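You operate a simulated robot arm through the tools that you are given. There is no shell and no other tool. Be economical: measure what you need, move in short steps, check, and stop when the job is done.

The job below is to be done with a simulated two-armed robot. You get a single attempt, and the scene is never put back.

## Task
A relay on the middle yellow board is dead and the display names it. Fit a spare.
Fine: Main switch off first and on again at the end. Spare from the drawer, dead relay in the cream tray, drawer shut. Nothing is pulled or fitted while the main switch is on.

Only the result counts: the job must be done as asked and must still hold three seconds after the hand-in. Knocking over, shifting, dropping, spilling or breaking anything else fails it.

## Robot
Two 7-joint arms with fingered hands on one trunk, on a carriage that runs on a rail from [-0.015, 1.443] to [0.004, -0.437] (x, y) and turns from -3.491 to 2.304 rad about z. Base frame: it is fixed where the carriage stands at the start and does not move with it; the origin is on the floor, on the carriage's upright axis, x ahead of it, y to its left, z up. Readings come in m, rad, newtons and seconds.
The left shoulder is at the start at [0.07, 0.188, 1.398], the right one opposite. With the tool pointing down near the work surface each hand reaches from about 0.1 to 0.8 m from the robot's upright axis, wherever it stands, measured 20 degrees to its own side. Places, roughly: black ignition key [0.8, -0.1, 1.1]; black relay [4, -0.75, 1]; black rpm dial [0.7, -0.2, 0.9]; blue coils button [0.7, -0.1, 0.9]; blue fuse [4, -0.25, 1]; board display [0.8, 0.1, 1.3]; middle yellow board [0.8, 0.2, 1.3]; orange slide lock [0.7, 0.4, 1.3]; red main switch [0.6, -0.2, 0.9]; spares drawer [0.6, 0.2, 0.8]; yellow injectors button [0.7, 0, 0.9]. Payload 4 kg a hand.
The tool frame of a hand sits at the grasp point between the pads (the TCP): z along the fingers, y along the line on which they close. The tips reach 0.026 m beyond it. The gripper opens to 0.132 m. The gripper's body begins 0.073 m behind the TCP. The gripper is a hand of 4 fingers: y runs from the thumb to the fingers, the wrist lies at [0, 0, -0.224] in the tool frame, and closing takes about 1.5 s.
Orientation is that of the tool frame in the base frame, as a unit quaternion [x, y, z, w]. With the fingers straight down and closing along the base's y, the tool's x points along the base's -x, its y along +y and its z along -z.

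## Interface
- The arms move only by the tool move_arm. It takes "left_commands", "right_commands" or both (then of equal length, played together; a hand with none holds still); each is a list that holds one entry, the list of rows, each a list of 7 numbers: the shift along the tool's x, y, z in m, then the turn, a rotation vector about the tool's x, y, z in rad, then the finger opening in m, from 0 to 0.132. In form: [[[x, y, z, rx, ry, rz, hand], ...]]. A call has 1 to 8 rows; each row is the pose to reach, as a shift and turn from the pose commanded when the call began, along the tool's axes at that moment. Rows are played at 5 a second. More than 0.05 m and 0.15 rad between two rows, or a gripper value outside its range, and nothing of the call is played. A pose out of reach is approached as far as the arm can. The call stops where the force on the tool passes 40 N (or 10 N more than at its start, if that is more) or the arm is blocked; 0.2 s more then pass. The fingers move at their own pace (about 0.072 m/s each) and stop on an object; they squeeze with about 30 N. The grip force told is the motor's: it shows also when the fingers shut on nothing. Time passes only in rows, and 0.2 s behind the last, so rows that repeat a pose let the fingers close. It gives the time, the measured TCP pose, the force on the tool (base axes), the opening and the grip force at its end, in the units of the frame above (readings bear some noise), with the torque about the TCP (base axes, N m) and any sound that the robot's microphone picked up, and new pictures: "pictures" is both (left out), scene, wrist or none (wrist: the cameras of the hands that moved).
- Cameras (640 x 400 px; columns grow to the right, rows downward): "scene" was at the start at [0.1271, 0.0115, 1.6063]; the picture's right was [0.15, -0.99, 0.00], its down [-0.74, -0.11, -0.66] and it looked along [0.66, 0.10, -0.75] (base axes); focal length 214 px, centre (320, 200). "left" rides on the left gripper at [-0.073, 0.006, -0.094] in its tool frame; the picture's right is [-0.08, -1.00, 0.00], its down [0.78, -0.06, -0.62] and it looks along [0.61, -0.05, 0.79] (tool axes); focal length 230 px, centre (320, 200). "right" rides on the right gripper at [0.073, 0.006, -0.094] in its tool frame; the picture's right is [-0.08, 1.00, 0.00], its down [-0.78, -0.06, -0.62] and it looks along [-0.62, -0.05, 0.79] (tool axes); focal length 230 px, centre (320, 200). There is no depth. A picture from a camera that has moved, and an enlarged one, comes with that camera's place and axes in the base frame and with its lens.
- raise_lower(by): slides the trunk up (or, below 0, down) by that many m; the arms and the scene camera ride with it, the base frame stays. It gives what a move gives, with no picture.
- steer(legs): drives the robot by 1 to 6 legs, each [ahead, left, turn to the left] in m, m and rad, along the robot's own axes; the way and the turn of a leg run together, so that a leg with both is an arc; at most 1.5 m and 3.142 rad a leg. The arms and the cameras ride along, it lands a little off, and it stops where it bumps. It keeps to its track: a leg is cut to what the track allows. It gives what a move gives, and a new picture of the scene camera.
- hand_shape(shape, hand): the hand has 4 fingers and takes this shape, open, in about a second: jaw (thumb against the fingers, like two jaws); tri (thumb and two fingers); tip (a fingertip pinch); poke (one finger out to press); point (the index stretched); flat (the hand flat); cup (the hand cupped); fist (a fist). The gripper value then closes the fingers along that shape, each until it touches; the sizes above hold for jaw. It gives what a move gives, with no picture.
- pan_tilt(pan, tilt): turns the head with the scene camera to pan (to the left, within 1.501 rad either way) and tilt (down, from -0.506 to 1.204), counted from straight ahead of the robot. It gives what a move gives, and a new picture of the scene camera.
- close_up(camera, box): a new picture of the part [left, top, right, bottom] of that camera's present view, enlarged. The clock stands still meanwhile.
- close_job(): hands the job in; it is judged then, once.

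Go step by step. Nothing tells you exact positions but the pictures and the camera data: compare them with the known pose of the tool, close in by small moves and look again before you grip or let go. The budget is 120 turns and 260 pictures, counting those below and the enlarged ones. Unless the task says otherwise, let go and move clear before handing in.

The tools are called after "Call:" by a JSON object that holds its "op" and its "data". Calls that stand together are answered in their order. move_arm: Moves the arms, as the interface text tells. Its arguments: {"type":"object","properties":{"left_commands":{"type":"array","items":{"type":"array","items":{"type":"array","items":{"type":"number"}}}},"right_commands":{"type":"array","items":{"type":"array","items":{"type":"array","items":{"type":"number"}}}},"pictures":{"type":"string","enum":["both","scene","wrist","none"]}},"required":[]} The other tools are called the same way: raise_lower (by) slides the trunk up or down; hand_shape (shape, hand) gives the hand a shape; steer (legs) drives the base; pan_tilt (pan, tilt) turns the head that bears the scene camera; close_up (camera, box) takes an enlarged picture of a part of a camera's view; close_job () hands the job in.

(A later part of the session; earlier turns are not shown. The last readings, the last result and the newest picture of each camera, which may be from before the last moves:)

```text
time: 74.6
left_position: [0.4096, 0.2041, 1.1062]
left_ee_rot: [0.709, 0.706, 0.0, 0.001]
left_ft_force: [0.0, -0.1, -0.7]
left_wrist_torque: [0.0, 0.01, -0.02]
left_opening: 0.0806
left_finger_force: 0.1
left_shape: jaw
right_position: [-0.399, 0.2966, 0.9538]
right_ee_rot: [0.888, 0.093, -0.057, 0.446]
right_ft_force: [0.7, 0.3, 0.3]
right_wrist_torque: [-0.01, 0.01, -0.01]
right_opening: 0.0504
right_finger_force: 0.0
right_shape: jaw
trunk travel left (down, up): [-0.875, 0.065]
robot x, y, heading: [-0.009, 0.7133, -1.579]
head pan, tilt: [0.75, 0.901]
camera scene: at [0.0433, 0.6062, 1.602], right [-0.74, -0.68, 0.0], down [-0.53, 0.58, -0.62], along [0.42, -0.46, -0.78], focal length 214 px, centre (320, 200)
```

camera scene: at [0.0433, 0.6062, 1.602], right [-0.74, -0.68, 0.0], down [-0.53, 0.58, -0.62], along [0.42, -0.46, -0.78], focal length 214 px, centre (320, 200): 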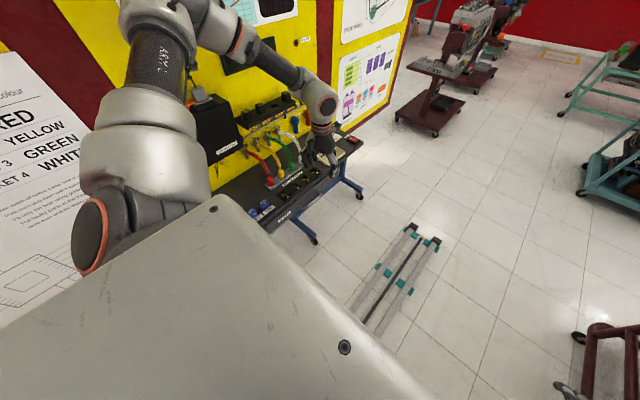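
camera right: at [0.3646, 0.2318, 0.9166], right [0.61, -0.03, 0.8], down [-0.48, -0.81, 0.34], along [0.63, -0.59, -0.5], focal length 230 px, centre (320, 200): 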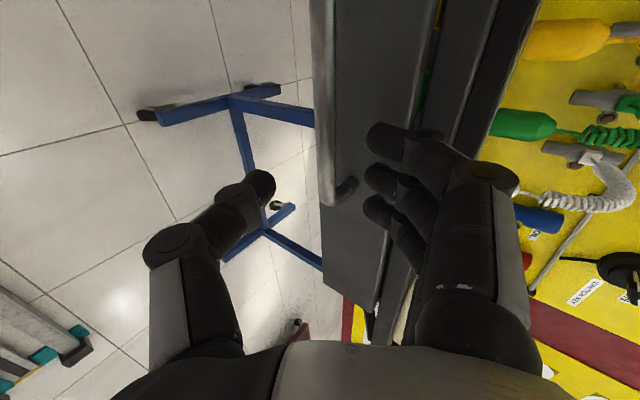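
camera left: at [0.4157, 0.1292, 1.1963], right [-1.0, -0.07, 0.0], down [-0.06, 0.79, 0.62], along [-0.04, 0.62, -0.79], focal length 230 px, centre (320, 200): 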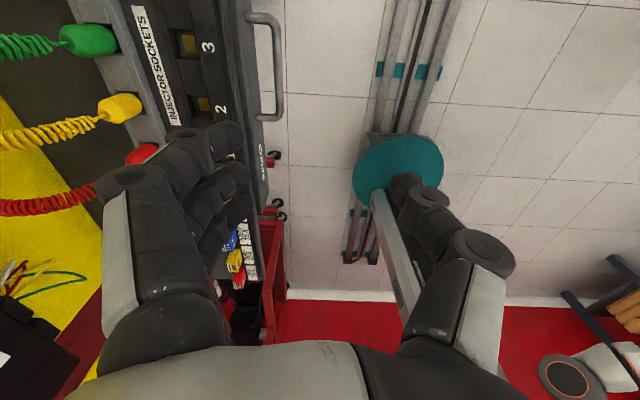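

The left arm fits well here. Bar estimate is refined to about [0.474, 0.19, 0.838]. I tilt the left hand 0.7 rad forward and go to the pre-grasp point.

Call:
{"op": "move_arm", "data": {"left_commands": [[[-0.002, 0, 0.038, -0.14, 0, 0, 0.06], [-0.004, 0, 0.076, -0.28, 0, 0, 0.06], [-0.006, 0, 0.114, -0.42, 0, 0, 0.06], [-0.008, 0, 0.152, -0.56, 0, 0, 0.06], [-0.011, 0, 0.19, -0.7, 0, 0, 0.06]]], "pictures": "wrist"}}

Call:
{"op": "close_up", "data": {"camera": "scene", "box": [220, 100, 380, 250]}}

```text
time: 75.8
left_position: [0.457, 0.2341, 1.0393]
left_ee_rot: [0.667, 0.661, 0.242, 0.244]
left_ft_force: [1.1, 0.9, 0.6]
left_wrist_torque: [-0.01, -0.01, 0.01]
left_opening: 0.0609
left_finger_force: 0.0
left_shape: jaw
left hand out of reach, approached as far as the arm can: row 3, 4, 5
right_position: [-0.4008, 0.2946, 0.9525]
right_ee_rot: [0.889, 0.091, -0.057, 0.446]
right_ft_force: [0.2, 0.2, -0.9]
right_wrist_torque: [0.0, 0.0, -0.01]
right_opening: 0.0505
right_finger_force: 0.0
right_shape: jaw
trunk travel left (down, up): [-0.875, 0.065]
robot x, y, heading: [-0.0055, 0.708, -1.577]
head pan, tilt: [0.75, 0.901]
camera left: at [0.4007, 0.1623, 1.1139], right [-0.76, -0.07, -0.64], down [-0.44, 0.79, 0.43], along [0.48, 0.61, -0.63], focal length 230 px, centre (320, 200)
```

left: 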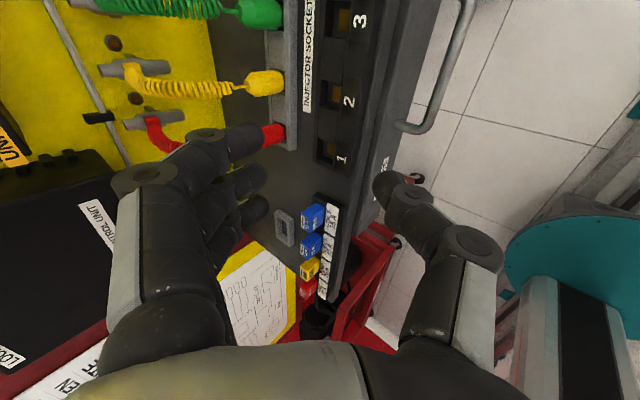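

```text
2.67 times, centred on (300, 175) of scene
camera zoom: at [0.0424, 0.6058, 1.602], right [-0.73, -0.68, 0.0], down [-0.53, 0.58, -0.62], along [0.42, -0.46, -0.78], focal length 572 px, centre (373, 267)
```

zoom: 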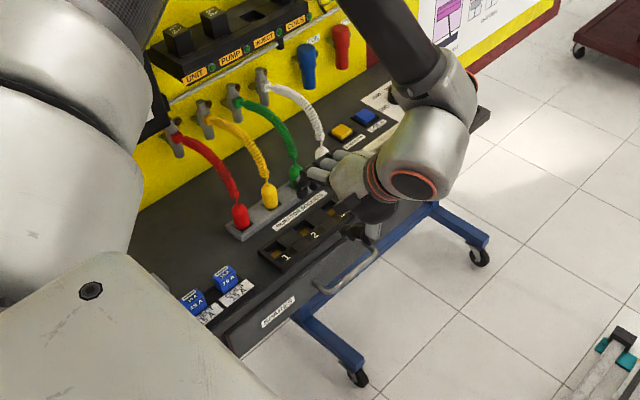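

Strong tilt isn't reachable on this side. I go back to a mild 0.28 rad tilt and hover above the handle.

Call:
{"op": "move_arm", "data": {"left_commands": [[[-0.01, -0.0105, -0.01, 0.105, 0, 0, 0.06], [-0.02, -0.021, -0.01, 0.21, 0, 0, 0.06], [-0.03, -0.0315, -0.005, 0.315, 0, 0, 0.06], [-0.04, -0.042, 0.0037, 0.42, 0, 0, 0.06]]], "pictures": "wrist"}}

Call:
{"op": "close_up", "data": {"camera": "scene", "box": [240, 120, 370, 230]}}

```text
time: 76.8
left_position: [0.4308, 0.1938, 1.0099]
left_ee_rot: [0.703, 0.698, 0.098, 0.098]
left_ft_force: [0.1, 0.2, -0.3]
left_wrist_torque: [0.01, 0.0, 0.01]
left_opening: 0.0605
left_finger_force: 0.0
left_shape: jaw
right_position: [-0.3997, 0.2966, 0.9526]
right_ee_rot: [0.889, 0.091, -0.057, 0.446]
right_ft_force: [0.3, 0.0, -0.1]
right_wrist_torque: [0.05, 0.04, 0.04]
right_opening: 0.0504
right_finger_force: 0.1
right_shape: jaw
trunk travel left (down, up): [-0.875, 0.065]
robot x, y, heading: [-0.0067, 0.7138, -1.58]
head pan, tilt: [0.75, 0.901]
camera left: at [0.41, 0.122, 1.1002], right [-0.96, -0.07, -0.27], down [-0.22, 0.79, 0.58], along [0.17, 0.61, -0.77], focal length 230 px, centre (320, 200)
```

left: 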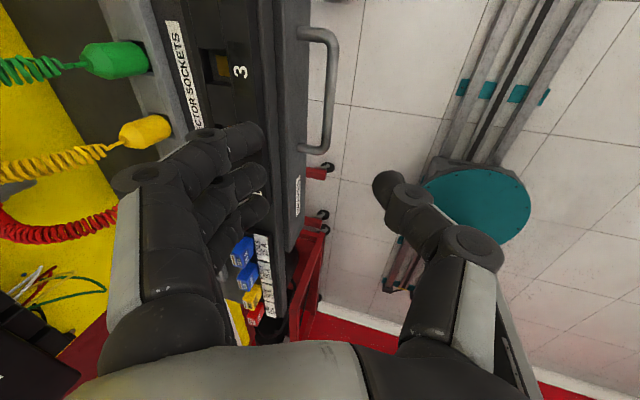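

```text
3.64 times, centred on (305, 175) of scene
camera zoom: at [0.0439, 0.6063, 1.602], right [-0.73, -0.68, 0.0], down [-0.53, 0.58, -0.62], along [0.42, -0.46, -0.78], focal length 780 px, centre (374, 291)
```

zoom: 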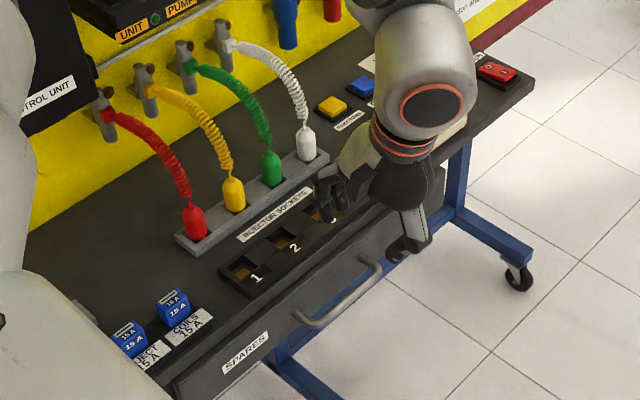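

The mild tilt would let the knuckles foul the bench edge. A half-turned robot should make a stronger tilt reachable: I retract the left hand, turn back left ~0.77 rad and slide right.

Call:
{"op": "move_arm", "data": {"left_commands": [[[0.005, -0.01, -0.045, 0.04, 0, 0, 0.06], [0.01, -0.03, -0.09, 0.08, 0, 0, 0.06], [0.02, -0.06, -0.125, 0.12, 0, 0, 0.06], [0.03, -0.09, -0.16, 0.16, 0, 0, 0.06], [0.04, -0.12, -0.195, 0.2, 0, 0, 0.06], [0.05, -0.15, -0.23, 0.24, 0, 0, 0.06], [0.06, -0.1754, -0.258, 0.28, 0, 0, 0.06]]], "pictures": "none"}}

Call:
{"op": "steer", "data": {"legs": [[0, 0, 0.77], [0.208, -0.202, 0]]}}

Call:
{"op": "pan_tilt", "data": {"pan": 0.4, "tilt": 0.95}}

```text
time: 78.4
left_position: [0.1892, 0.256, 1.2109]
left_ee_rot: [0.709, 0.705, 0.001, 0.001]
left_ft_force: [0.4, -0.8, -0.1]
left_wrist_torque: [-0.03, -0.01, 0.0]
left_opening: 0.0607
left_finger_force: 0.0
left_shape: jaw
right_position: [-0.4011, 0.2968, 0.9517]
right_ee_rot: [0.889, 0.092, -0.056, 0.446]
right_ft_force: [0.7, 0.2, 1.2]
right_wrist_torque: [-0.04, 0.0, -0.01]
right_opening: 0.0503
right_finger_force: 0.0
right_shape: jaw
trunk travel left (down, up): [-0.875, 0.065]
robot x, y, heading: [-0.0083, 0.7146, -1.575]
head pan, tilt: [0.75, 0.901]
```

```text
time: 82.4
left_position: [0.4548, 0.2357, 1.2114]
left_ee_rot: [0.392, 0.92, 0.0, 0.001]
left_ft_force: [0.3, -0.1, 0.1]
left_wrist_torque: [-0.01, 0.0, 0.0]
left_opening: 0.0604
left_finger_force: 0.0
left_shape: jaw
right_position: [0.0041, -0.1465, 0.9538]
right_ee_rot: [0.788, 0.419, 0.115, 0.435]
right_ft_force: [0.8, 0.3, 0.3]
right_wrist_torque: [0.02, 0.0, 0.0]
right_opening: 0.0503
right_finger_force: 0.1
right_shape: jaw
trunk travel left (down, up): [-0.875, 0.065]
robot x, y, heading: [-0.0038, 0.4275, -0.807]
head pan, tilt: [0.75, 0.901]
camera scene: at [0.1052, 0.3867, 1.6021], right [-0.06, -1.0, 0.0], down [-0.78, 0.04, -0.62], along [0.62, -0.04, -0.78], focal length 214 px, centre (320, 200)
```

scene: 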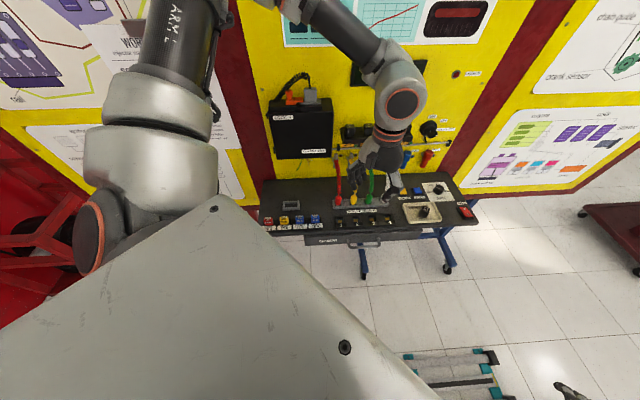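

```text
time: 83.3
left_position: [0.4569, 0.233, 1.2102]
left_ee_rot: [0.392, 0.92, 0.0, 0.0]
left_ft_force: [1.0, 0.4, -0.4]
left_wrist_torque: [0.04, -0.02, 0.01]
left_opening: 0.0603
left_finger_force: 0.2
left_shape: jaw
right_position: [0.0033, -0.1488, 0.9525]
right_ee_rot: [0.789, 0.419, 0.115, 0.434]
right_ft_force: [1.4, 0.2, -0.2]
right_wrist_torque: [-0.02, 0.02, -0.01]
right_opening: 0.0501
right_finger_force: 0.0
right_shape: jaw
trunk travel left (down, up): [-0.875, 0.065]
robot x, y, heading: [-0.005, 0.4245, -0.809]
head pan, tilt: [0.4, 0.949]
camera scene: at [0.0966, 0.3585, 1.5983], right [-0.39, -0.92, 0.0], down [-0.75, 0.32, -0.58], along [0.54, -0.23, -0.81], focal length 214 px, centre (320, 200)
```

scene: 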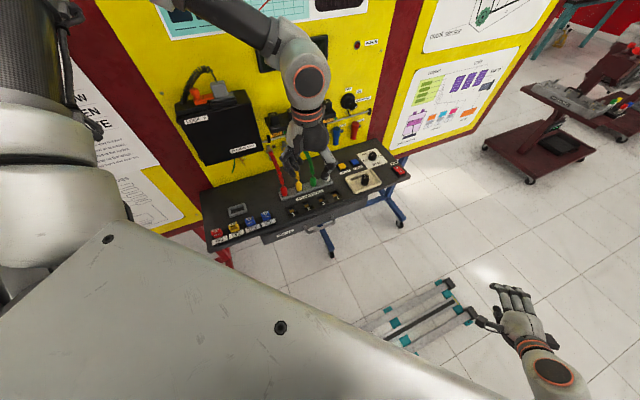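

Now I yaw the left hand the remaining 0.77 rad at a safe height, drawing slightly back.

Call:
{"op": "move_arm", "data": {"left_commands": [[[0.001, -0.01, 0.01, 0, 0, 0.13, 0.06], [0.002, -0.02, 0.02, 0, 0, 0.26, 0.06], [0.003, -0.03, 0.03, 0, 0, 0.39, 0.06], [0.004, -0.04, 0.04, 0, 0, 0.52, 0.06], [0.005, -0.052, 0.05, 0, 0, 0.65, 0.06], [0.006, -0.064, 0.05, 0, 0, 0.765, 0.06]]], "pictures": "wrist"}}

```text
time: 84.7
left_position: [0.4097, 0.2009, 1.1641]
left_ee_rot: [0.708, 0.706, -0.001, 0.0]
left_ft_force: [0.0, -0.4, 0.6]
left_wrist_torque: [0.01, 0.0, 0.04]
left_opening: 0.0606
left_finger_force: 0.0
left_shape: jaw
left hand out of reach, approached as far as the arm can: row 6
right_position: [0.0035, -0.1464, 0.9529]
right_ee_rot: [0.788, 0.419, 0.115, 0.436]
right_ft_force: [0.7, 0.5, -0.2]
right_wrist_torque: [-0.03, 0.02, -0.01]
right_opening: 0.0507
right_finger_force: 0.0
right_shape: jaw
trunk travel left (down, up): [-0.875, 0.065]
robot x, y, heading: [-0.0046, 0.4243, -0.807]
head pan, tilt: [0.4, 0.949]
camera left: at [0.4141, 0.1295, 1.2569], right [-1.0, -0.08, 0.0], down [-0.06, 0.79, 0.62], along [-0.05, 0.61, -0.79], focal length 230 px, centre (320, 200)
```

left: 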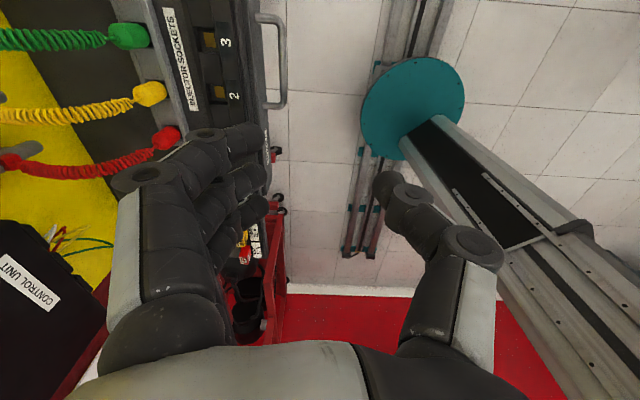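

Yaw complete at [0.41, 0.20, 1.164]. Now tilt forward while lowering.

Call:
{"op": "move_arm", "data": {"left_commands": [[[0, 0, 0.02, -0.14, 0, 0, 0.06], [0, 0, 0.05, -0.28, 0, 0, 0.06], [0, 0, 0.08, -0.42, 0, 0, 0.06], [0, 0, 0.11, -0.56, 0, 0, 0.06], [0, 0, 0.14, -0.7, 0, 0, 0.06]]], "pictures": "wrist"}}

Call:
{"op": "close_up", "data": {"camera": "scene", "box": [240, 100, 400, 250]}}

```text
time: 85.9
left_position: [0.5185, 0.296, 1.1312]
left_ee_rot: [0.665, 0.664, 0.241, 0.242]
left_ft_force: [1.3, -0.3, 0.5]
left_wrist_torque: [0.0, 0.02, 0.03]
left_opening: 0.0605
left_finger_force: 0.1
left_shape: jaw
left hand out of reach, approached as far as the arm can: row 1, 2, 3, 4, 5
right_position: [0.0037, -0.1466, 0.9526]
right_ee_rot: [0.789, 0.419, 0.114, 0.435]
right_ft_force: [0.2, 0.6, -0.5]
right_wrist_torque: [-0.01, 0.01, -0.01]
right_opening: 0.0504
right_finger_force: 0.0
right_shape: jaw
trunk travel left (down, up): [-0.875, 0.065]
robot x, y, heading: [-0.0065, 0.424, -0.811]
head pan, tilt: [0.4, 0.949]
camera left: at [0.4627, 0.2244, 1.2058], right [-0.76, -0.08, -0.64], down [-0.44, 0.79, 0.43], along [0.47, 0.61, -0.63], focal length 230 px, centre (320, 200)
```

left: 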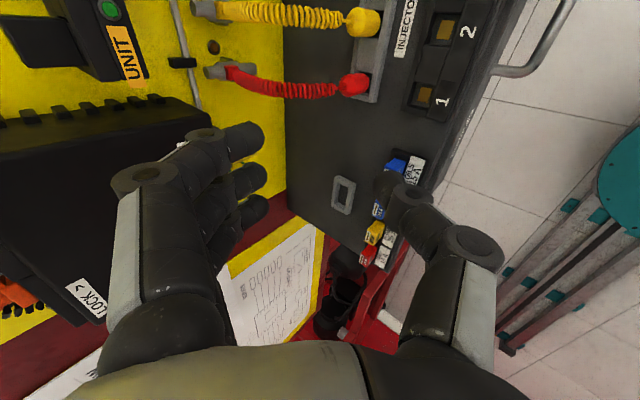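

```text
2.67 times, centred on (320, 175) of scene
camera zoom: at [0.0968, 0.36, 1.5984], right [-0.4, -0.92, 0.0], down [-0.75, 0.32, -0.58], along [0.53, -0.23, -0.81], focal length 572 px, centre (320, 267)
```

zoom: 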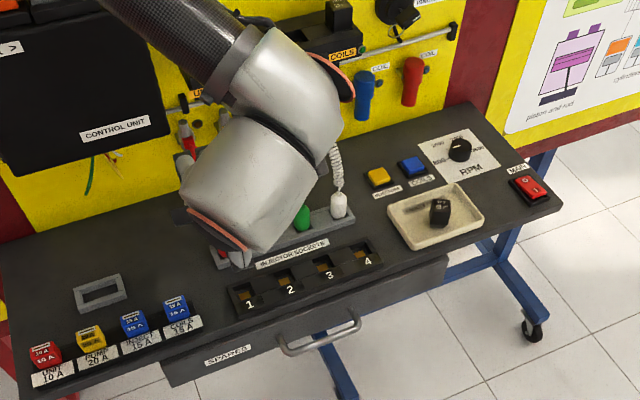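

Tilt is a wrist-limit problem for the left hand. But the right hand did exactly such a roll at the main switch, so turning the robot to face +Y and using the right hand should work. First I lift and reset both hands.

Call:
{"op": "move_arm", "data": {"left_commands": [[[0, 0.007, -0.031, 0.1, 0, 0, 0.06], [0, 0.015, -0.062, 0.2, 0, 0, 0.06], [0, 0.022, -0.093, 0.3, 0, 0, 0.06], [0, 0.03, -0.124, 0.4, 0, 0, 0.06], [0, 0.037, -0.155, 0.5, 0, 0, 0.06], [0, 0.045, -0.186, 0.6, 0, 0, 0.06], [0, 0.052, -0.217, 0.7, 0, 0, 0.06]]], "right_commands": [[[-0.008, 0.0335, -0.0256, 0.0706, 0.0043, -0.1054, 0.05], [-0.016, 0.067, -0.051, 0.1413, 0.0086, -0.2109, 0.05], [-0.0236, 0.1005, -0.0767, 0.2119, 0.0129, -0.3163, 0.05], [-0.0314, 0.134, -0.1023, 0.2826, 0.0171, -0.4217, 0.05], [-0.0393, 0.1675, -0.1279, 0.3532, 0.0214, -0.5271, 0.05], [-0.0471, 0.201, -0.1534, 0.4239, 0.0257, -0.6326, 0.05], [-0.055, 0.2345, -0.179, 0.4945, 0.03, -0.738, 0.05]]], "pictures": "none"}}

Call:
{"op": "move_arm", "data": {"right_commands": [[[0, 0, 0, 0.0706, 0.0043, -0.1054, 0.05], [0, 0, 0, 0.1413, 0.0086, -0.2109, 0.05], [0, 0, 0, 0.2119, 0.0129, -0.3163, 0.05], [0, 0, 0, 0.2826, 0.0171, -0.4217, 0.05], [0, 0, 0, 0.3532, 0.0214, -0.5271, 0.05], [0, 0, 0, 0.4239, 0.0257, -0.6326, 0.05], [0, 0, 0, 0.4945, 0.03, -0.738, 0.05]]], "pictures": "none"}}

```text
time: 87.5
left_position: [0.4168, 0.2918, 1.3348]
left_ee_rot: [0.707, 0.707, -0.001, 0.0]
left_ft_force: [0.1, -0.5, 0.0]
left_wrist_torque: [0.01, -0.02, 0.01]
left_opening: 0.0604
left_finger_force: 0.1
left_shape: jaw
right_position: [0.0021, -0.1465, 1.2524]
right_ee_rot: [0.664, 0.694, -0.14, 0.239]
right_ft_force: [-0.4, 0.4, -0.4]
right_wrist_torque: [-0.01, -0.01, -0.01]
right_opening: 0.0502
right_finger_force: 0.1
right_shape: jaw
right hand out of reach, approached as far as the arm can: row 7
trunk travel left (down, up): [-0.875, 0.065]
robot x, y, heading: [-0.0063, 0.4259, -0.809]
head pan, tilt: [0.4, 0.949]
```

```text
time: 89.1
left_position: [0.4183, 0.291, 1.3343]
left_ee_rot: [0.707, 0.707, 0.0, -0.001]
left_ft_force: [0.3, -0.2, -0.7]
left_wrist_torque: [0.03, 0.02, 0.0]
left_opening: 0.0607
left_finger_force: 0.1
left_shape: jaw
right_position: [0.0018, -0.1503, 1.2523]
right_ee_rot: [0.411, 0.834, -0.369, -0.003]
right_ft_force: [1.0, 0.0, -0.1]
right_wrist_torque: [0.02, 0.03, 0.04]
right_opening: 0.0503
right_finger_force: 0.1
right_shape: jaw
trunk travel left (down, up): [-0.875, 0.065]
robot x, y, heading: [-0.0025, 0.4256, -0.804]
head pan, tilt: [0.4, 0.949]
```

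Both hands are reset. I pull the right hand in a bit, drive to y ≈ -0.23, and turn to face +Y.

Call:
{"op": "move_arm", "data": {"right_commands": [[[0.032, 0.014, -0.025, 0, 0, 0, 0.05], [0.064, 0.028, -0.05, 0, 0, 0, 0.05], [0.0958, 0.0417, -0.074, 0, 0, 0, 0.05]]], "pictures": "none"}}

Call:
{"op": "steer", "data": {"legs": [[0.4716, -0.4546, 0]]}}

Call:
{"op": "steer", "data": {"legs": [[0, 0, 1.2], [0, 0, 1.17]]}}

Call:
{"op": "pan_tilt", "data": {"pan": -0.75, "tilt": 0.85}}

```text
time: 89.9
left_position: [0.4157, 0.2892, 1.3365]
left_ee_rot: [0.708, 0.706, 0.0, 0.001]
left_ft_force: [-0.6, 0.3, -0.9]
left_wrist_torque: [0.01, -0.01, -0.01]
left_opening: 0.0601
left_finger_force: 0.0
left_shape: jaw
right_position: [-0.017, -0.0962, 1.2683]
right_ee_rot: [0.412, 0.834, -0.367, -0.003]
right_ft_force: [-0.3, 0.1, 0.2]
right_wrist_torque: [0.01, -0.02, 0.0]
right_opening: 0.0503
right_finger_force: 0.0
right_shape: jaw
right hand out of reach, approached as far as the arm can: row 2, 3
trunk travel left (down, up): [-0.875, 0.065]
robot x, y, heading: [-0.0043, 0.423, -0.808]
head pan, tilt: [0.4, 0.949]
```

```text
time: 93.5
left_position: [0.4241, -0.3667, 1.3347]
left_ee_rot: [0.703, 0.711, -0.001, 0.0]
left_ft_force: [-0.2, -0.1, 0.8]
left_wrist_torque: [0.0, -0.04, -0.03]
left_opening: 0.0606
left_finger_force: 0.1
left_shape: jaw
right_position: [-0.0033, -0.7577, 1.2695]
right_ee_rot: [0.406, 0.836, -0.368, -0.001]
right_ft_force: [-0.1, 0.0, 0.5]
right_wrist_torque: [-0.03, 0.02, -0.02]
right_opening: 0.0501
right_finger_force: 0.0
right_shape: jaw
trunk travel left (down, up): [-0.875, 0.065]
robot x, y, heading: [0.0014, -0.2395, -0.796]
head pan, tilt: [0.4, 0.949]
camera scene: at [0.104, -0.3007, 1.5985], right [-0.39, -0.92, 0.0], down [-0.75, 0.31, -0.58], along [0.54, -0.23, -0.81], focal length 214 px, centre (320, 200)
```

scene: 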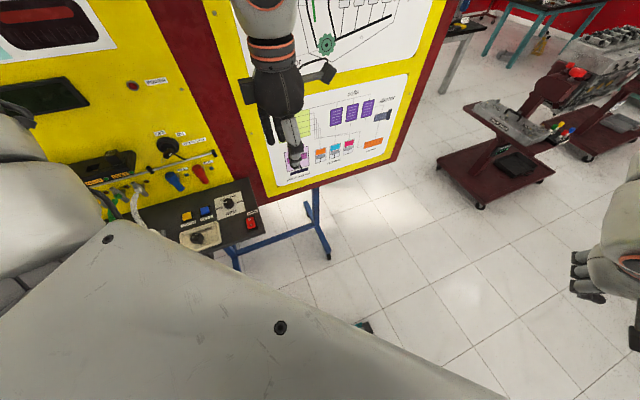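

```text
time: 99.8
left_position: [-0.2043, 0.1537, 1.3348]
left_ee_rot: [-0.388, 0.922, 0.0, 0.0]
left_ft_force: [0.4, 0.3, 1.4]
left_wrist_torque: [-0.01, -0.01, 0.04]
left_opening: 0.0604
left_finger_force: 0.1
left_shape: jaw
right_position: [0.3753, 0.1247, 1.2673]
right_ee_rot: [-0.617, 0.696, -0.142, 0.338]
right_ft_force: [0.6, 0.1, -0.2]
right_wrist_torque: [-0.01, 0.02, 0.01]
right_opening: 0.0504
right_finger_force: 0.0
right_shape: jaw
trunk travel left (down, up): [-0.875, 0.065]
robot x, y, heading: [-0.0002, -0.2388, 1.562]
head pan, tilt: [0.4, 0.949]
camera scene: at [-0.0247, -0.1216, 1.5984], right [0.93, 0.38, 0.0], down [0.31, -0.75, -0.58], along [-0.22, 0.54, -0.81], focal length 214 px, centre (320, 200)
```

scene: 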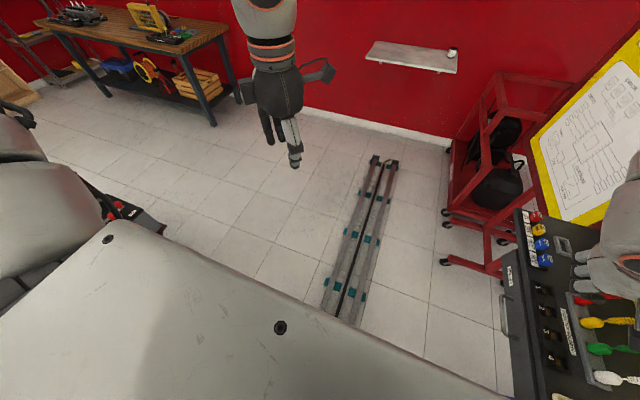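

```text
time: 101.2
left_position: [-0.204, 0.1534, 1.3352]
left_ee_rot: [-0.387, 0.922, -0.001, 0.0]
left_ft_force: [-0.4, -0.7, 0.1]
left_wrist_torque: [0.04, -0.03, 0.0]
left_opening: 0.0606
left_finger_force: 0.0
left_shape: jaw
right_position: [0.3743, 0.1261, 1.2683]
right_ee_rot: [-0.617, 0.696, -0.142, 0.339]
right_ft_force: [-1.0, -0.7, 0.1]
right_wrist_torque: [-0.03, 0.0, 0.0]
right_opening: 0.0505
right_finger_force: 0.0
right_shape: jaw
trunk travel left (down, up): [-0.875, 0.065]
robot x, y, heading: [-0.0016, -0.2392, 1.56]
head pan, tilt: [-0.75, 0.85]
camera scene: at [0.0562, -0.1322, 1.6059], right [0.73, -0.69, 0.0], down [-0.52, -0.54, -0.66], along [0.45, 0.48, -0.75], focal length 214 px, centre (320, 200)
```

scene: 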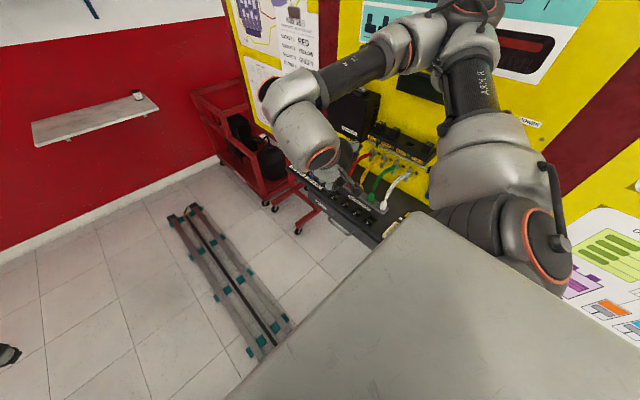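

Good: the right hand already points down and toward the bench. I lower it to the pre-grasp in front-above the bar while levelling the finger row.

Call:
{"op": "move_arm", "data": {"right_commands": [[[0.005, 0.0255, 0.0344, 0.001, 0.077, -0.065, 0.06], [0.01, 0.051, 0.0688, 0.002, 0.153, -0.13, 0.06], [0.0146, 0.0765, 0.103, 0.003, 0.23, -0.195, 0.06], [0.0195, 0.102, 0.1375, 0.003, 0.23, -0.195, 0.06], [0.0244, 0.1275, 0.172, 0.003, 0.23, -0.195, 0.06], [0.029, 0.153, 0.206, 0.003, 0.23, -0.195, 0.06], [0.034, 0.1785, 0.2406, 0.003, 0.23, -0.195, 0.06], [0.039, 0.204, 0.275, 0.003, 0.23, -0.195, 0.06]]], "pictures": "both"}}

Call:
{"op": "close_up", "data": {"camera": "scene", "box": [260, 150, 420, 260]}}

```text
time: 103.0
left_position: [-0.2025, 0.1537, 1.3354]
left_ee_rot: [-0.387, 0.922, -0.001, 0.0]
left_ft_force: [-0.4, 0.2, 0.2]
left_wrist_torque: [-0.02, 0.02, 0.0]
left_opening: 0.0606
left_finger_force: 0.1
left_shape: jaw
right_position: [0.3965, 0.1888, 0.9297]
right_ee_rot: [-0.661, 0.667, -0.246, 0.241]
right_ft_force: [-0.6, 1.2, -0.8]
right_wrist_torque: [0.02, -0.03, 0.0]
right_opening: 0.0594
right_finger_force: 0.1
right_shape: jaw
trunk travel left (down, up): [-0.875, 0.065]
robot x, y, heading: [0.0031, -0.2393, 1.556]
head pan, tilt: [-0.75, 0.85]
camera scene: at [0.0569, -0.1316, 1.6059], right [0.72, -0.69, 0.0], down [-0.52, -0.54, -0.66], along [0.45, 0.48, -0.75], focal length 214 px, centre (320, 200)
camera right: at [0.3307, 0.1169, 0.996], right [-0.76, 0.08, -0.64], down [-0.34, 0.79, 0.51], along [0.55, 0.61, -0.57], focal length 230 px, centre (320, 200)
```

scene: 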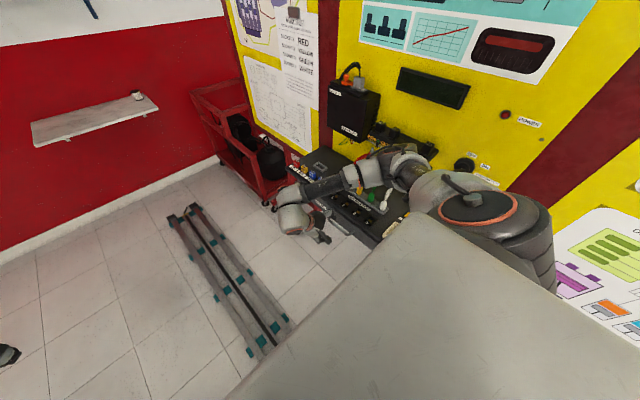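
right: 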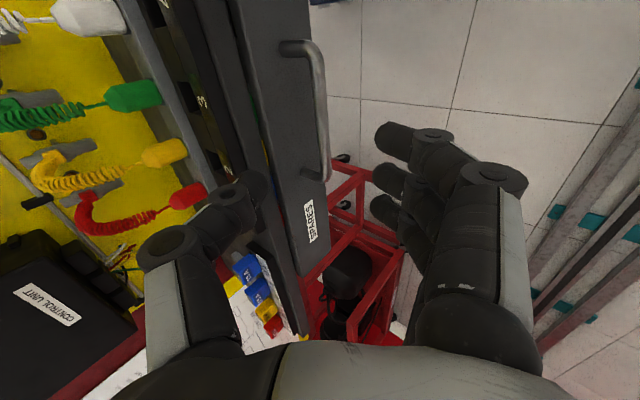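

```text
3.64 times, centred on (340, 205) of scene
camera zoom: at [0.0569, -0.1316, 1.6059], right [0.72, -0.69, 0.0], down [-0.52, -0.54, -0.66], along [0.45, 0.48, -0.75], focal length 780 px, centre (247, 182)
```

zoom: 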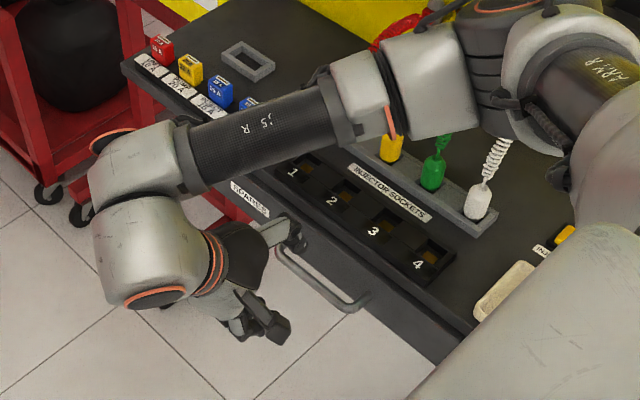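

The pose is exactly reached, but the elbow hovers close to the leads. I lift a bit and back the robot off 0.13 m so the arm is straighter, then extend again.

Call:
{"op": "move_arm", "data": {"right_commands": [[[0, -0.026, -0.0305, 0, 0, 0, 0.06], [0, -0.052, -0.061, 0, 0, 0, 0.06], [0, -0.0776, -0.0916, 0, 0, 0, 0.06]]], "pictures": "none"}}

Call:
{"op": "steer", "data": {"legs": [[-0.14, 0, 0]]}}

Call:
{"op": "move_arm", "data": {"right_commands": [[[-0.045, 0, 0, 0, 0, 0, 0.06], [-0.09, 0, 0, 0, 0, 0, 0.06], [-0.14, 0, 0, 0, 0, 0, 0.06], [-0.14, 0.026, 0.0305, 0, 0, 0, 0.06], [-0.14, 0.052, 0.061, 0, 0, 0, 0.06], [-0.14, 0.0776, 0.0916, 0, 0, 0, 0.06]]], "pictures": "both"}}

Call:
{"op": "close_up", "data": {"camera": "scene", "box": [260, 120, 420, 230]}}

```text
time: 103.8
left_position: [-0.2054, 0.1529, 1.3347]
left_ee_rot: [-0.387, 0.922, 0.0, 0.001]
left_ft_force: [0.3, 1.0, -0.3]
left_wrist_torque: [0.02, -0.01, 0.0]
left_opening: 0.0603
left_finger_force: 0.0
left_shape: jaw
right_position: [0.3968, 0.1895, 1.0505]
right_ee_rot: [-0.66, 0.667, -0.246, 0.242]
right_ft_force: [0.8, 0.2, 0.7]
right_wrist_torque: [0.0, -0.04, 0.0]
right_opening: 0.0594
right_finger_force: 0.0
right_shape: jaw
trunk travel left (down, up): [-0.875, 0.065]
robot x, y, heading: [0.0021, -0.2374, 1.562]
head pan, tilt: [-0.75, 0.85]
```

```text
time: 105.1
left_position: [-0.2028, 0.0183, 1.3337]
left_ee_rot: [-0.387, 0.922, -0.001, -0.001]
left_ft_force: [-0.1, -0.4, -0.3]
left_wrist_torque: [-0.01, -0.03, 0.0]
left_opening: 0.0606
left_finger_force: 0.0
left_shape: jaw
right_position: [0.4001, 0.054, 1.0496]
right_ee_rot: [-0.661, 0.667, -0.246, 0.241]
right_ft_force: [-0.7, 1.1, 0.2]
right_wrist_torque: [-0.04, 0.02, -0.01]
right_opening: 0.0597
right_finger_force: 0.1
right_shape: jaw
trunk travel left (down, up): [-0.875, 0.065]
robot x, y, heading: [0.003, -0.3751, 1.558]
head pan, tilt: [-0.75, 0.85]
camera scene: at [0.0577, -0.2661, 1.6056], right [0.72, -0.69, 0.0], down [-0.52, -0.55, -0.66], along [0.46, 0.48, -0.75], focal length 214 px, centre (320, 200)
```

scene: 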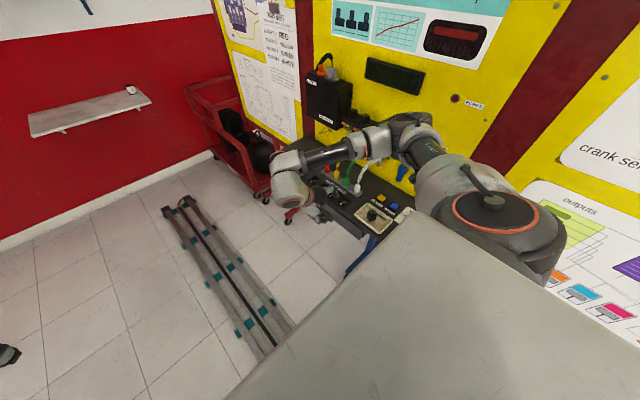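

```text
time: 106.5
left_position: [-0.2026, 0.0157, 1.334]
left_ee_rot: [-0.387, 0.922, 0.0, 0.0]
left_ft_force: [-0.4, 1.4, 0.0]
left_wrist_torque: [-0.03, -0.01, 0.0]
left_opening: 0.0604
left_finger_force: 0.0
left_shape: jaw
right_position: [0.404, 0.1915, 0.9274]
right_ee_rot: [-0.66, 0.668, -0.244, 0.241]
right_ft_force: [-0.5, -0.9, 0.3]
right_wrist_torque: [0.0, -0.05, 0.01]
right_opening: 0.0594
right_finger_force: 0.0
right_shape: jaw
trunk travel left (down, up): [-0.875, 0.065]
robot x, y, heading: [0.006, -0.3788, 1.561]
head pan, tilt: [-0.75, 0.85]
camera scene: at [0.0574, -0.2692, 1.6059], right [0.72, -0.69, 0.0], down [-0.52, -0.54, -0.66], along [0.46, 0.48, -0.75], focal length 214 px, centre (320, 200)
camera right: at [0.3374, 0.1189, 0.9944], right [-0.76, 0.09, -0.65], down [-0.34, 0.79, 0.51], along [0.55, 0.61, -0.57], focal length 230 px, centre (320, 200)
```

scene: 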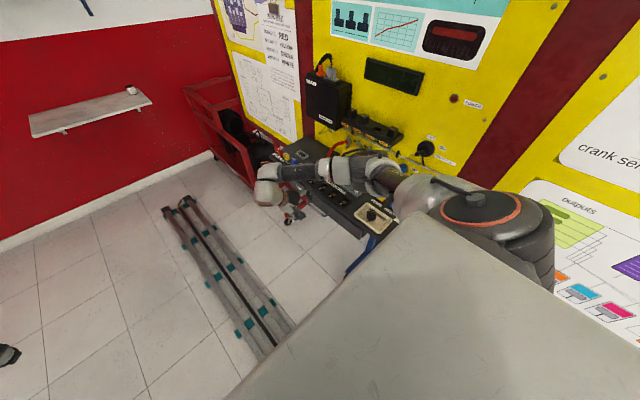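
right: 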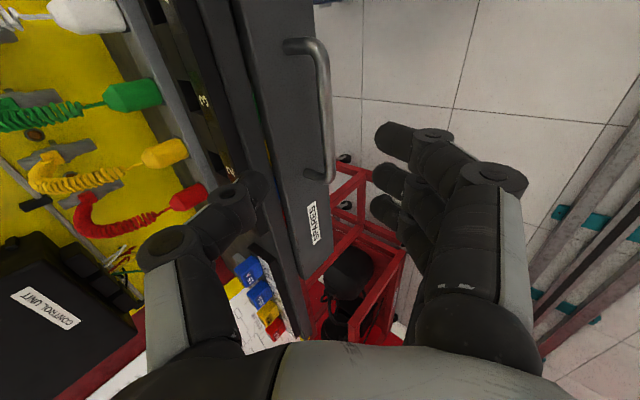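

```text
3.64 times, centred on (340, 175) of scene
camera zoom: at [0.0574, -0.2692, 1.6059], right [0.72, -0.69, 0.0], down [-0.52, -0.54, -0.66], along [0.46, 0.48, -0.75], focal length 780 px, centre (247, 291)
```

zoom: 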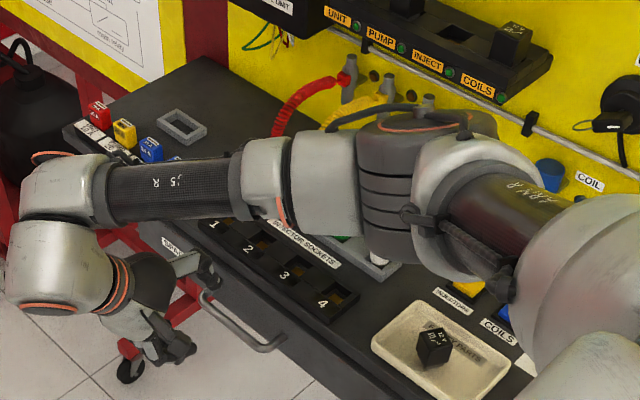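

Bar lies straight ahead along the tool axis, ~0.11 m. I narrow the jaw to 0.036 and advance most of the way.

Call:
{"op": "move_arm", "data": {"right_commands": [[[0, 0.001, 0.02, 0, 0, 0, 0.036], [0, 0.002, 0.04, 0, 0, 0, 0.036], [0, 0.002, 0.06, 0, 0, 0, 0.036], [0, 0.002, 0.075, 0, 0, 0, 0.036]]], "pictures": "wrist"}}

Call:
{"op": "close_up", "data": {"camera": "right", "box": [200, 50, 440, 240]}}

Call:
{"op": "close_up", "data": {"camera": "scene", "box": [250, 130, 350, 230]}}

```text
time: 107.5
left_position: [-0.2015, 0.0158, 1.3351]
left_ee_rot: [-0.387, 0.922, 0.001, 0.0]
left_ft_force: [0.0, -0.1, -0.5]
left_wrist_torque: [-0.01, 0.02, 0.03]
left_opening: 0.0603
left_finger_force: 0.0
left_shape: jaw
right_position: [0.4503, 0.1908, 0.87]
right_ee_rot: [-0.659, 0.668, -0.246, 0.242]
right_ft_force: [0.2, 0.7, 0.9]
right_wrist_torque: [-0.02, 0.01, 0.03]
right_opening: 0.0366
right_finger_force: 0.2
right_shape: jaw
trunk travel left (down, up): [-0.875, 0.065]
robot x, y, heading: [0.0052, -0.3765, 1.564]
head pan, tilt: [-0.75, 0.85]
camera right: at [0.385, 0.1178, 0.9373], right [-0.76, 0.09, -0.64], down [-0.34, 0.79, 0.51], along [0.55, 0.61, -0.57], focal length 230 px, centre (320, 200)
```

right: 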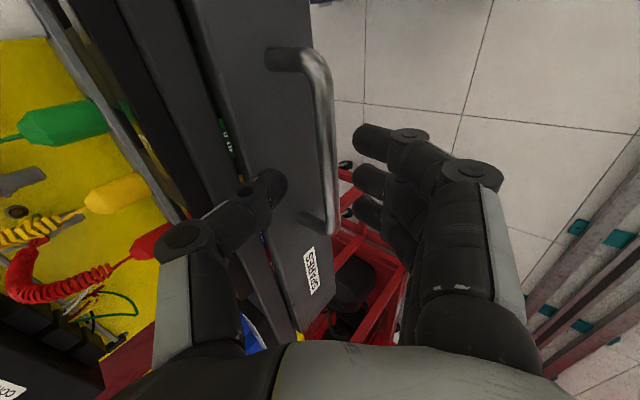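

```text
2.11 times, centred on (320, 145) of right
camera zoom: at [0.385, 0.1178, 0.9373], right [-0.76, 0.09, -0.64], down [-0.34, 0.79, 0.51], along [0.55, 0.61, -0.57], focal length 484 px, centre (320, 316)
```

zoom: 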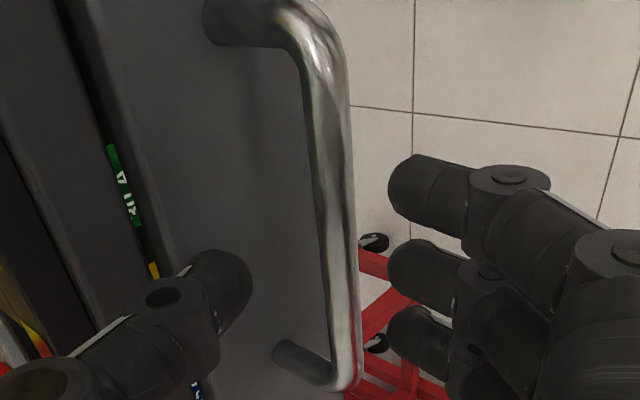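

```text
4.00 times, centred on (300, 180) of scene
camera zoom: at [0.0584, -0.2698, 1.6059], right [0.72, -0.69, 0.0], down [-0.52, -0.54, -0.66], along [0.46, 0.48, -0.75], focal length 858 px, centre (400, 280)
```

zoom: 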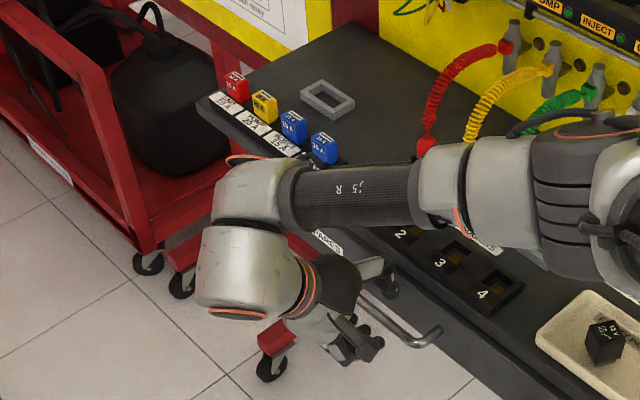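

Bar remains centred between thumb and fingers. Advancing the last ~3 cm.

Call:
{"op": "move_arm", "data": {"right_commands": [[[0, 0.002, 0.011, 0, 0, 0, 0.036], [0, 0.002, 0.022, 0, 0, 0, 0.036], [0, 0.002, 0.033, 0, 0, 0, 0.036]]], "pictures": "wrist"}}

Call:
{"op": "close_up", "data": {"camera": "right", "box": [200, 80, 440, 270]}}

```text
time: 108.3
left_position: [-0.2036, 0.0151, 1.3352]
left_ee_rot: [-0.387, 0.922, 0.0, 0.0]
left_ft_force: [0.0, -0.4, -0.5]
left_wrist_torque: [0.03, -0.03, 0.04]
left_opening: 0.0604
left_finger_force: 0.1
left_shape: jaw
right_position: [0.4667, 0.1909, 0.8441]
right_ee_rot: [-0.66, 0.667, -0.246, 0.243]
right_ft_force: [-2.8, -0.2, -1.0]
right_wrist_torque: [0.05, 0.01, 0.0]
right_opening: 0.035
right_finger_force: 0.1
right_shape: jaw
trunk travel left (down, up): [-0.875, 0.065]
robot x, y, heading: [0.003, -0.3772, 1.561]
head pan, tilt: [-0.75, 0.85]
camera right: at [0.4021, 0.1181, 0.9117], right [-0.76, 0.09, -0.65], down [-0.34, 0.79, 0.51], along [0.55, 0.61, -0.57], focal length 230 px, centre (320, 200)
```

right: 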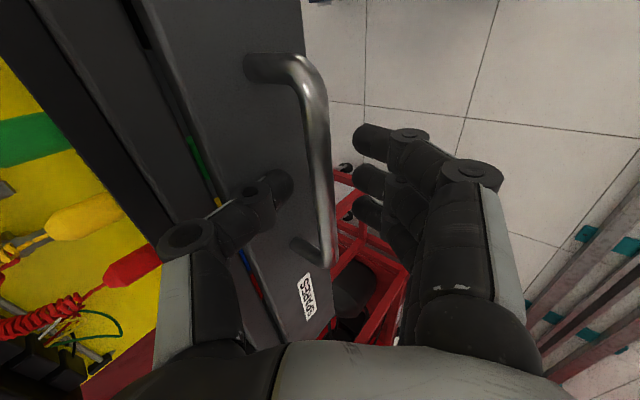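

```text
2.11 times, centred on (320, 175) of right
camera zoom: at [0.4021, 0.1181, 0.9117], right [-0.76, 0.09, -0.65], down [-0.34, 0.79, 0.51], along [0.55, 0.61, -0.57], focal length 484 px, centre (320, 253)
```

zoom: 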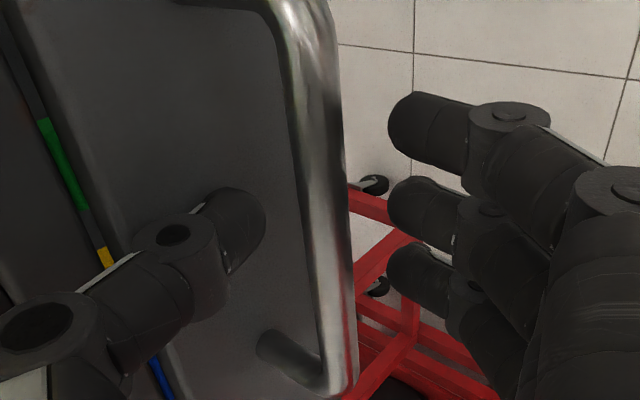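

The bar is between thumb and fingers; thumb lightly touches the drawer front. Closing.

Call:
{"op": "move_arm", "data": {"right_commands": [[[0, 0, 0, 0, 0, 0, 0.0], [0, 0, 0, 0, 0, 0, 0.0], [0, 0, 0, 0, 0, 0, 0.0], [0, 0, 0, 0, 0, 0, 0.0], [0, 0, 0, 0, 0, 0, 0.0]]], "pictures": "wrist"}}

```text
time: 109.5
left_position: [-0.2015, 0.0173, 1.3342]
left_ee_rot: [-0.387, 0.922, 0.0, -0.001]
left_ft_force: [-0.4, 0.2, 0.0]
left_wrist_torque: [0.04, -0.05, -0.02]
left_opening: 0.0606
left_finger_force: 0.0
left_shape: jaw
right_position: [0.4688, 0.1913, 0.8427]
right_ee_rot: [-0.66, 0.667, -0.246, 0.24]
right_ft_force: [-5.0, -3.4, -17.1]
right_wrist_torque: [0.0, 0.09, 0.02]
right_opening: 0.0
right_finger_force: 29.8
right_shape: jaw
trunk travel left (down, up): [-0.875, 0.065]
robot x, y, heading: [0.0028, -0.3792, 1.557]
head pan, tilt: [-0.75, 0.85]
camera right: at [0.4035, 0.1185, 0.9098], right [-0.76, 0.08, -0.64], down [-0.34, 0.79, 0.51], along [0.55, 0.61, -0.57], focal length 230 px, centre (320, 200)
```

right: 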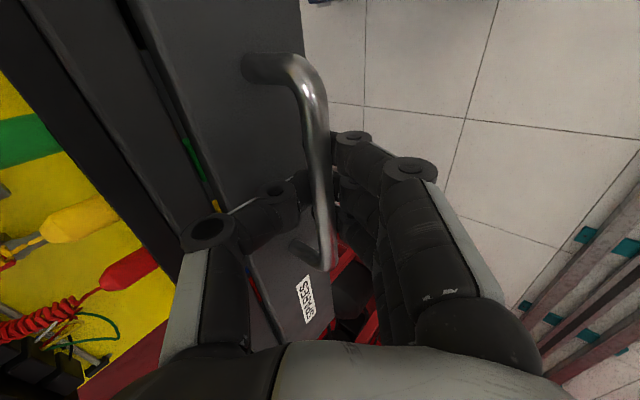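

Thumb and fingers enclose the bar. Pulling the drawer straight out (-X).

Call:
{"op": "move_arm", "data": {"right_commands": [[[0, 0.0153, -0.0129, 0, 0, 0, 0], [0, 0.0305, -0.0259, 0, 0, 0, 0], [0, 0.0458, -0.0388, 0, 0, 0, 0], [0, 0.061, -0.0518, 0, 0, 0, 0], [0, 0.0763, -0.0647, 0, 0, 0, 0], [0, 0.0916, -0.0776, 0, 0, 0, 0]]], "pictures": "wrist"}}

Call:
{"op": "close_up", "data": {"camera": "scene", "box": [250, 130, 350, 230]}}

```text
time: 110.9
left_position: [-0.2007, 0.0161, 1.3355]
left_ee_rot: [-0.386, 0.922, 0.0, 0.0]
left_ft_force: [-0.4, 0.6, 0.0]
left_wrist_torque: [0.0, -0.02, -0.01]
left_opening: 0.0604
left_finger_force: 0.2
left_shape: jaw
right_position: [0.3514, 0.1915, 0.8455]
right_ee_rot: [-0.66, 0.668, -0.246, 0.241]
right_ft_force: [-0.4, -18.2, -26.0]
right_wrist_torque: [-0.13, 0.09, -0.04]
right_opening: 0.0
right_finger_force: 29.7
right_shape: jaw
trunk travel left (down, up): [-0.875, 0.065]
robot x, y, heading: [0.0026, -0.3774, 1.56]
head pan, tilt: [-0.75, 0.85]
camera right: at [0.2851, 0.1185, 0.9106], right [-0.76, 0.09, -0.64], down [-0.34, 0.79, 0.51], along [0.55, 0.61, -0.57], focal length 230 px, centre (320, 200)
```

right: 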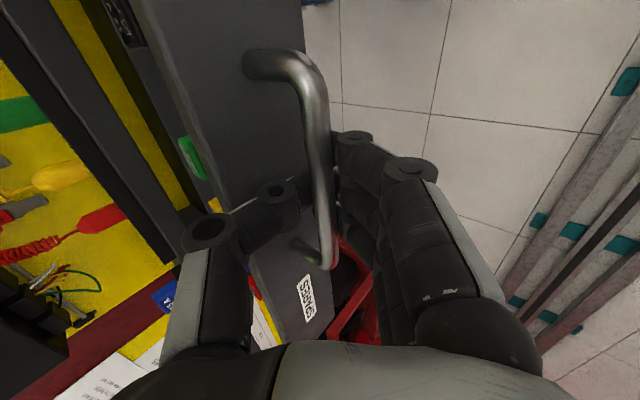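

```text
4.00 times, centred on (300, 180) of scene
camera zoom: at [0.0594, -0.2699, 1.6057], right [0.72, -0.69, 0.0], down [-0.52, -0.54, -0.66], along [0.46, 0.48, -0.75], focal length 858 px, centre (400, 280)
```

zoom: 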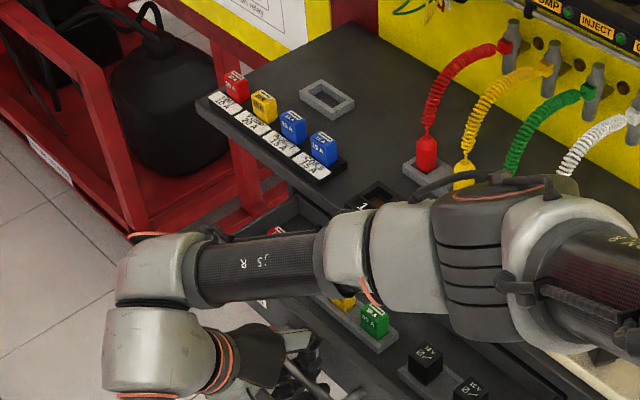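

The drawer is open ~12 cm and shows fuses and relays. Pulling a bit more if it goes.

Call:
{"op": "move_arm", "data": {"right_commands": [[[0, 0.0115, -0.0097, 0, 0, 0, 0], [0, 0.0229, -0.0194, 0, 0, 0, 0], [0, 0.0344, -0.0291, 0, 0, 0, 0]]], "pictures": "none"}}

Call:
{"op": "close_up", "data": {"camera": "scene", "box": [250, 130, 410, 260]}}

```text
time: 111.7
left_position: [-0.1985, 0.0186, 1.3357]
left_ee_rot: [-0.385, 0.923, 0.0, -0.002]
left_ft_force: [0.6, -0.4, 0.2]
left_wrist_torque: [0.01, 0.0, -0.01]
left_opening: 0.0606
left_finger_force: 0.0
left_shape: jaw
right_position: [0.3167, 0.1893, 0.8417]
right_ee_rot: [-0.656, 0.669, -0.252, 0.243]
right_ft_force: [10.6, -2.7, -16.6]
right_wrist_torque: [-0.01, 0.04, 0.06]
right_opening: 0.0
right_finger_force: 29.8
right_shape: jaw
trunk travel left (down, up): [-0.875, 0.065]
robot x, y, heading: [0.0016, -0.3745, 1.559]
head pan, tilt: [-0.75, 0.85]
stopped in row 3 (right hand): the force on the tool passed its limit at 46 N (the readings are from after the stop); the commanded pose is now the measured one
```

```text
3.08 times, centred on (330, 195) of scene
camera zoom: at [0.0618, -0.2678, 1.6058], right [0.72, -0.69, 0.0], down [-0.52, -0.54, -0.66], along [0.46, 0.48, -0.75], focal length 660 px, centre (289, 215)
```

zoom: 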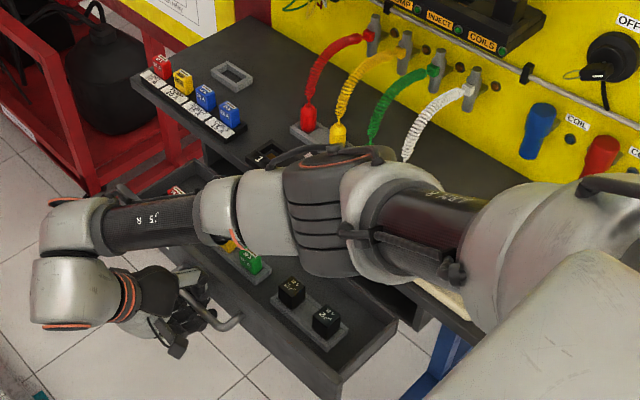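

Drawer fully open (~15 cm) with two relays in a holder. I open the hand and back out along the approach line.

Call:
{"op": "move_arm", "data": {"right_commands": [[[0, 0.002, 0.0, 0, 0, 0, 0.02], [0, 0.002, 0, 0, 0, 0, 0.034], [0, 0.002, 0, 0, 0, 0, 0.034], [0, 0.002, -0.02, 0, 0, 0, 0.034], [0, 0.002, -0.045, 0, 0, 0, 0.034], [0, 0.0, -0.09, 0, 0, 0, 0.034], [0, 0.0, -0.13, 0, 0, 0, 0.034]]], "pictures": "wrist"}}

Call:
{"op": "close_up", "data": {"camera": "scene", "box": [300, 180, 360, 230]}}

```text
time: 113.3
left_position: [-0.2014, 0.0159, 1.3345]
left_ee_rot: [-0.386, 0.923, 0.0, -0.001]
left_ft_force: [-0.3, 0.0, -0.7]
left_wrist_torque: [0.02, -0.02, -0.02]
left_opening: 0.0605
left_finger_force: 0.1
left_shape: jaw
right_position: [0.2251, 0.1892, 0.9406]
right_ee_rot: [-0.655, 0.67, -0.251, 0.244]
right_ft_force: [-0.5, 0.2, 0.6]
right_wrist_torque: [0.02, 0.07, -0.04]
right_opening: 0.0336
right_finger_force: 0.1
right_shape: jaw
trunk travel left (down, up): [-0.875, 0.065]
robot x, y, heading: [0.0048, -0.374, 1.557]
head pan, tilt: [-0.75, 0.85]
camera right: at [0.1583, 0.1177, 1.0066], right [-0.75, 0.09, -0.65], down [-0.34, 0.79, 0.5], along [0.57, 0.6, -0.56], focal length 230 px, centre (320, 200)
```

right: 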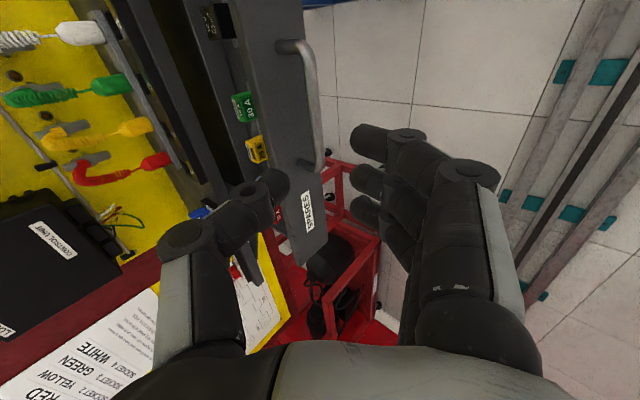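

```text
8.00 times, centred on (330, 205) of scene
camera zoom: at [0.0569, -0.2702, 1.6059], right [0.72, -0.69, 0.0], down [-0.52, -0.54, -0.66], along [0.46, 0.48, -0.75], focal length 1716 px, centre (240, 160)
```

zoom: 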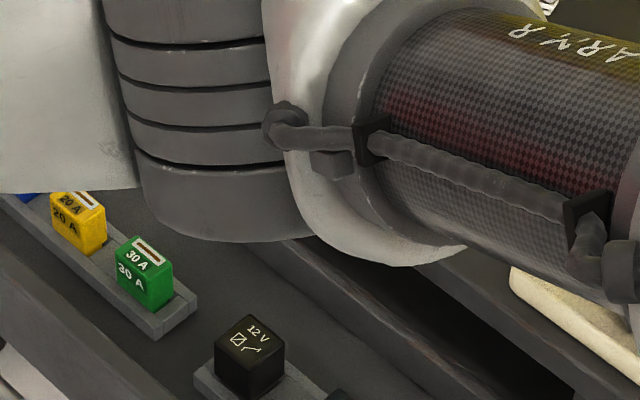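

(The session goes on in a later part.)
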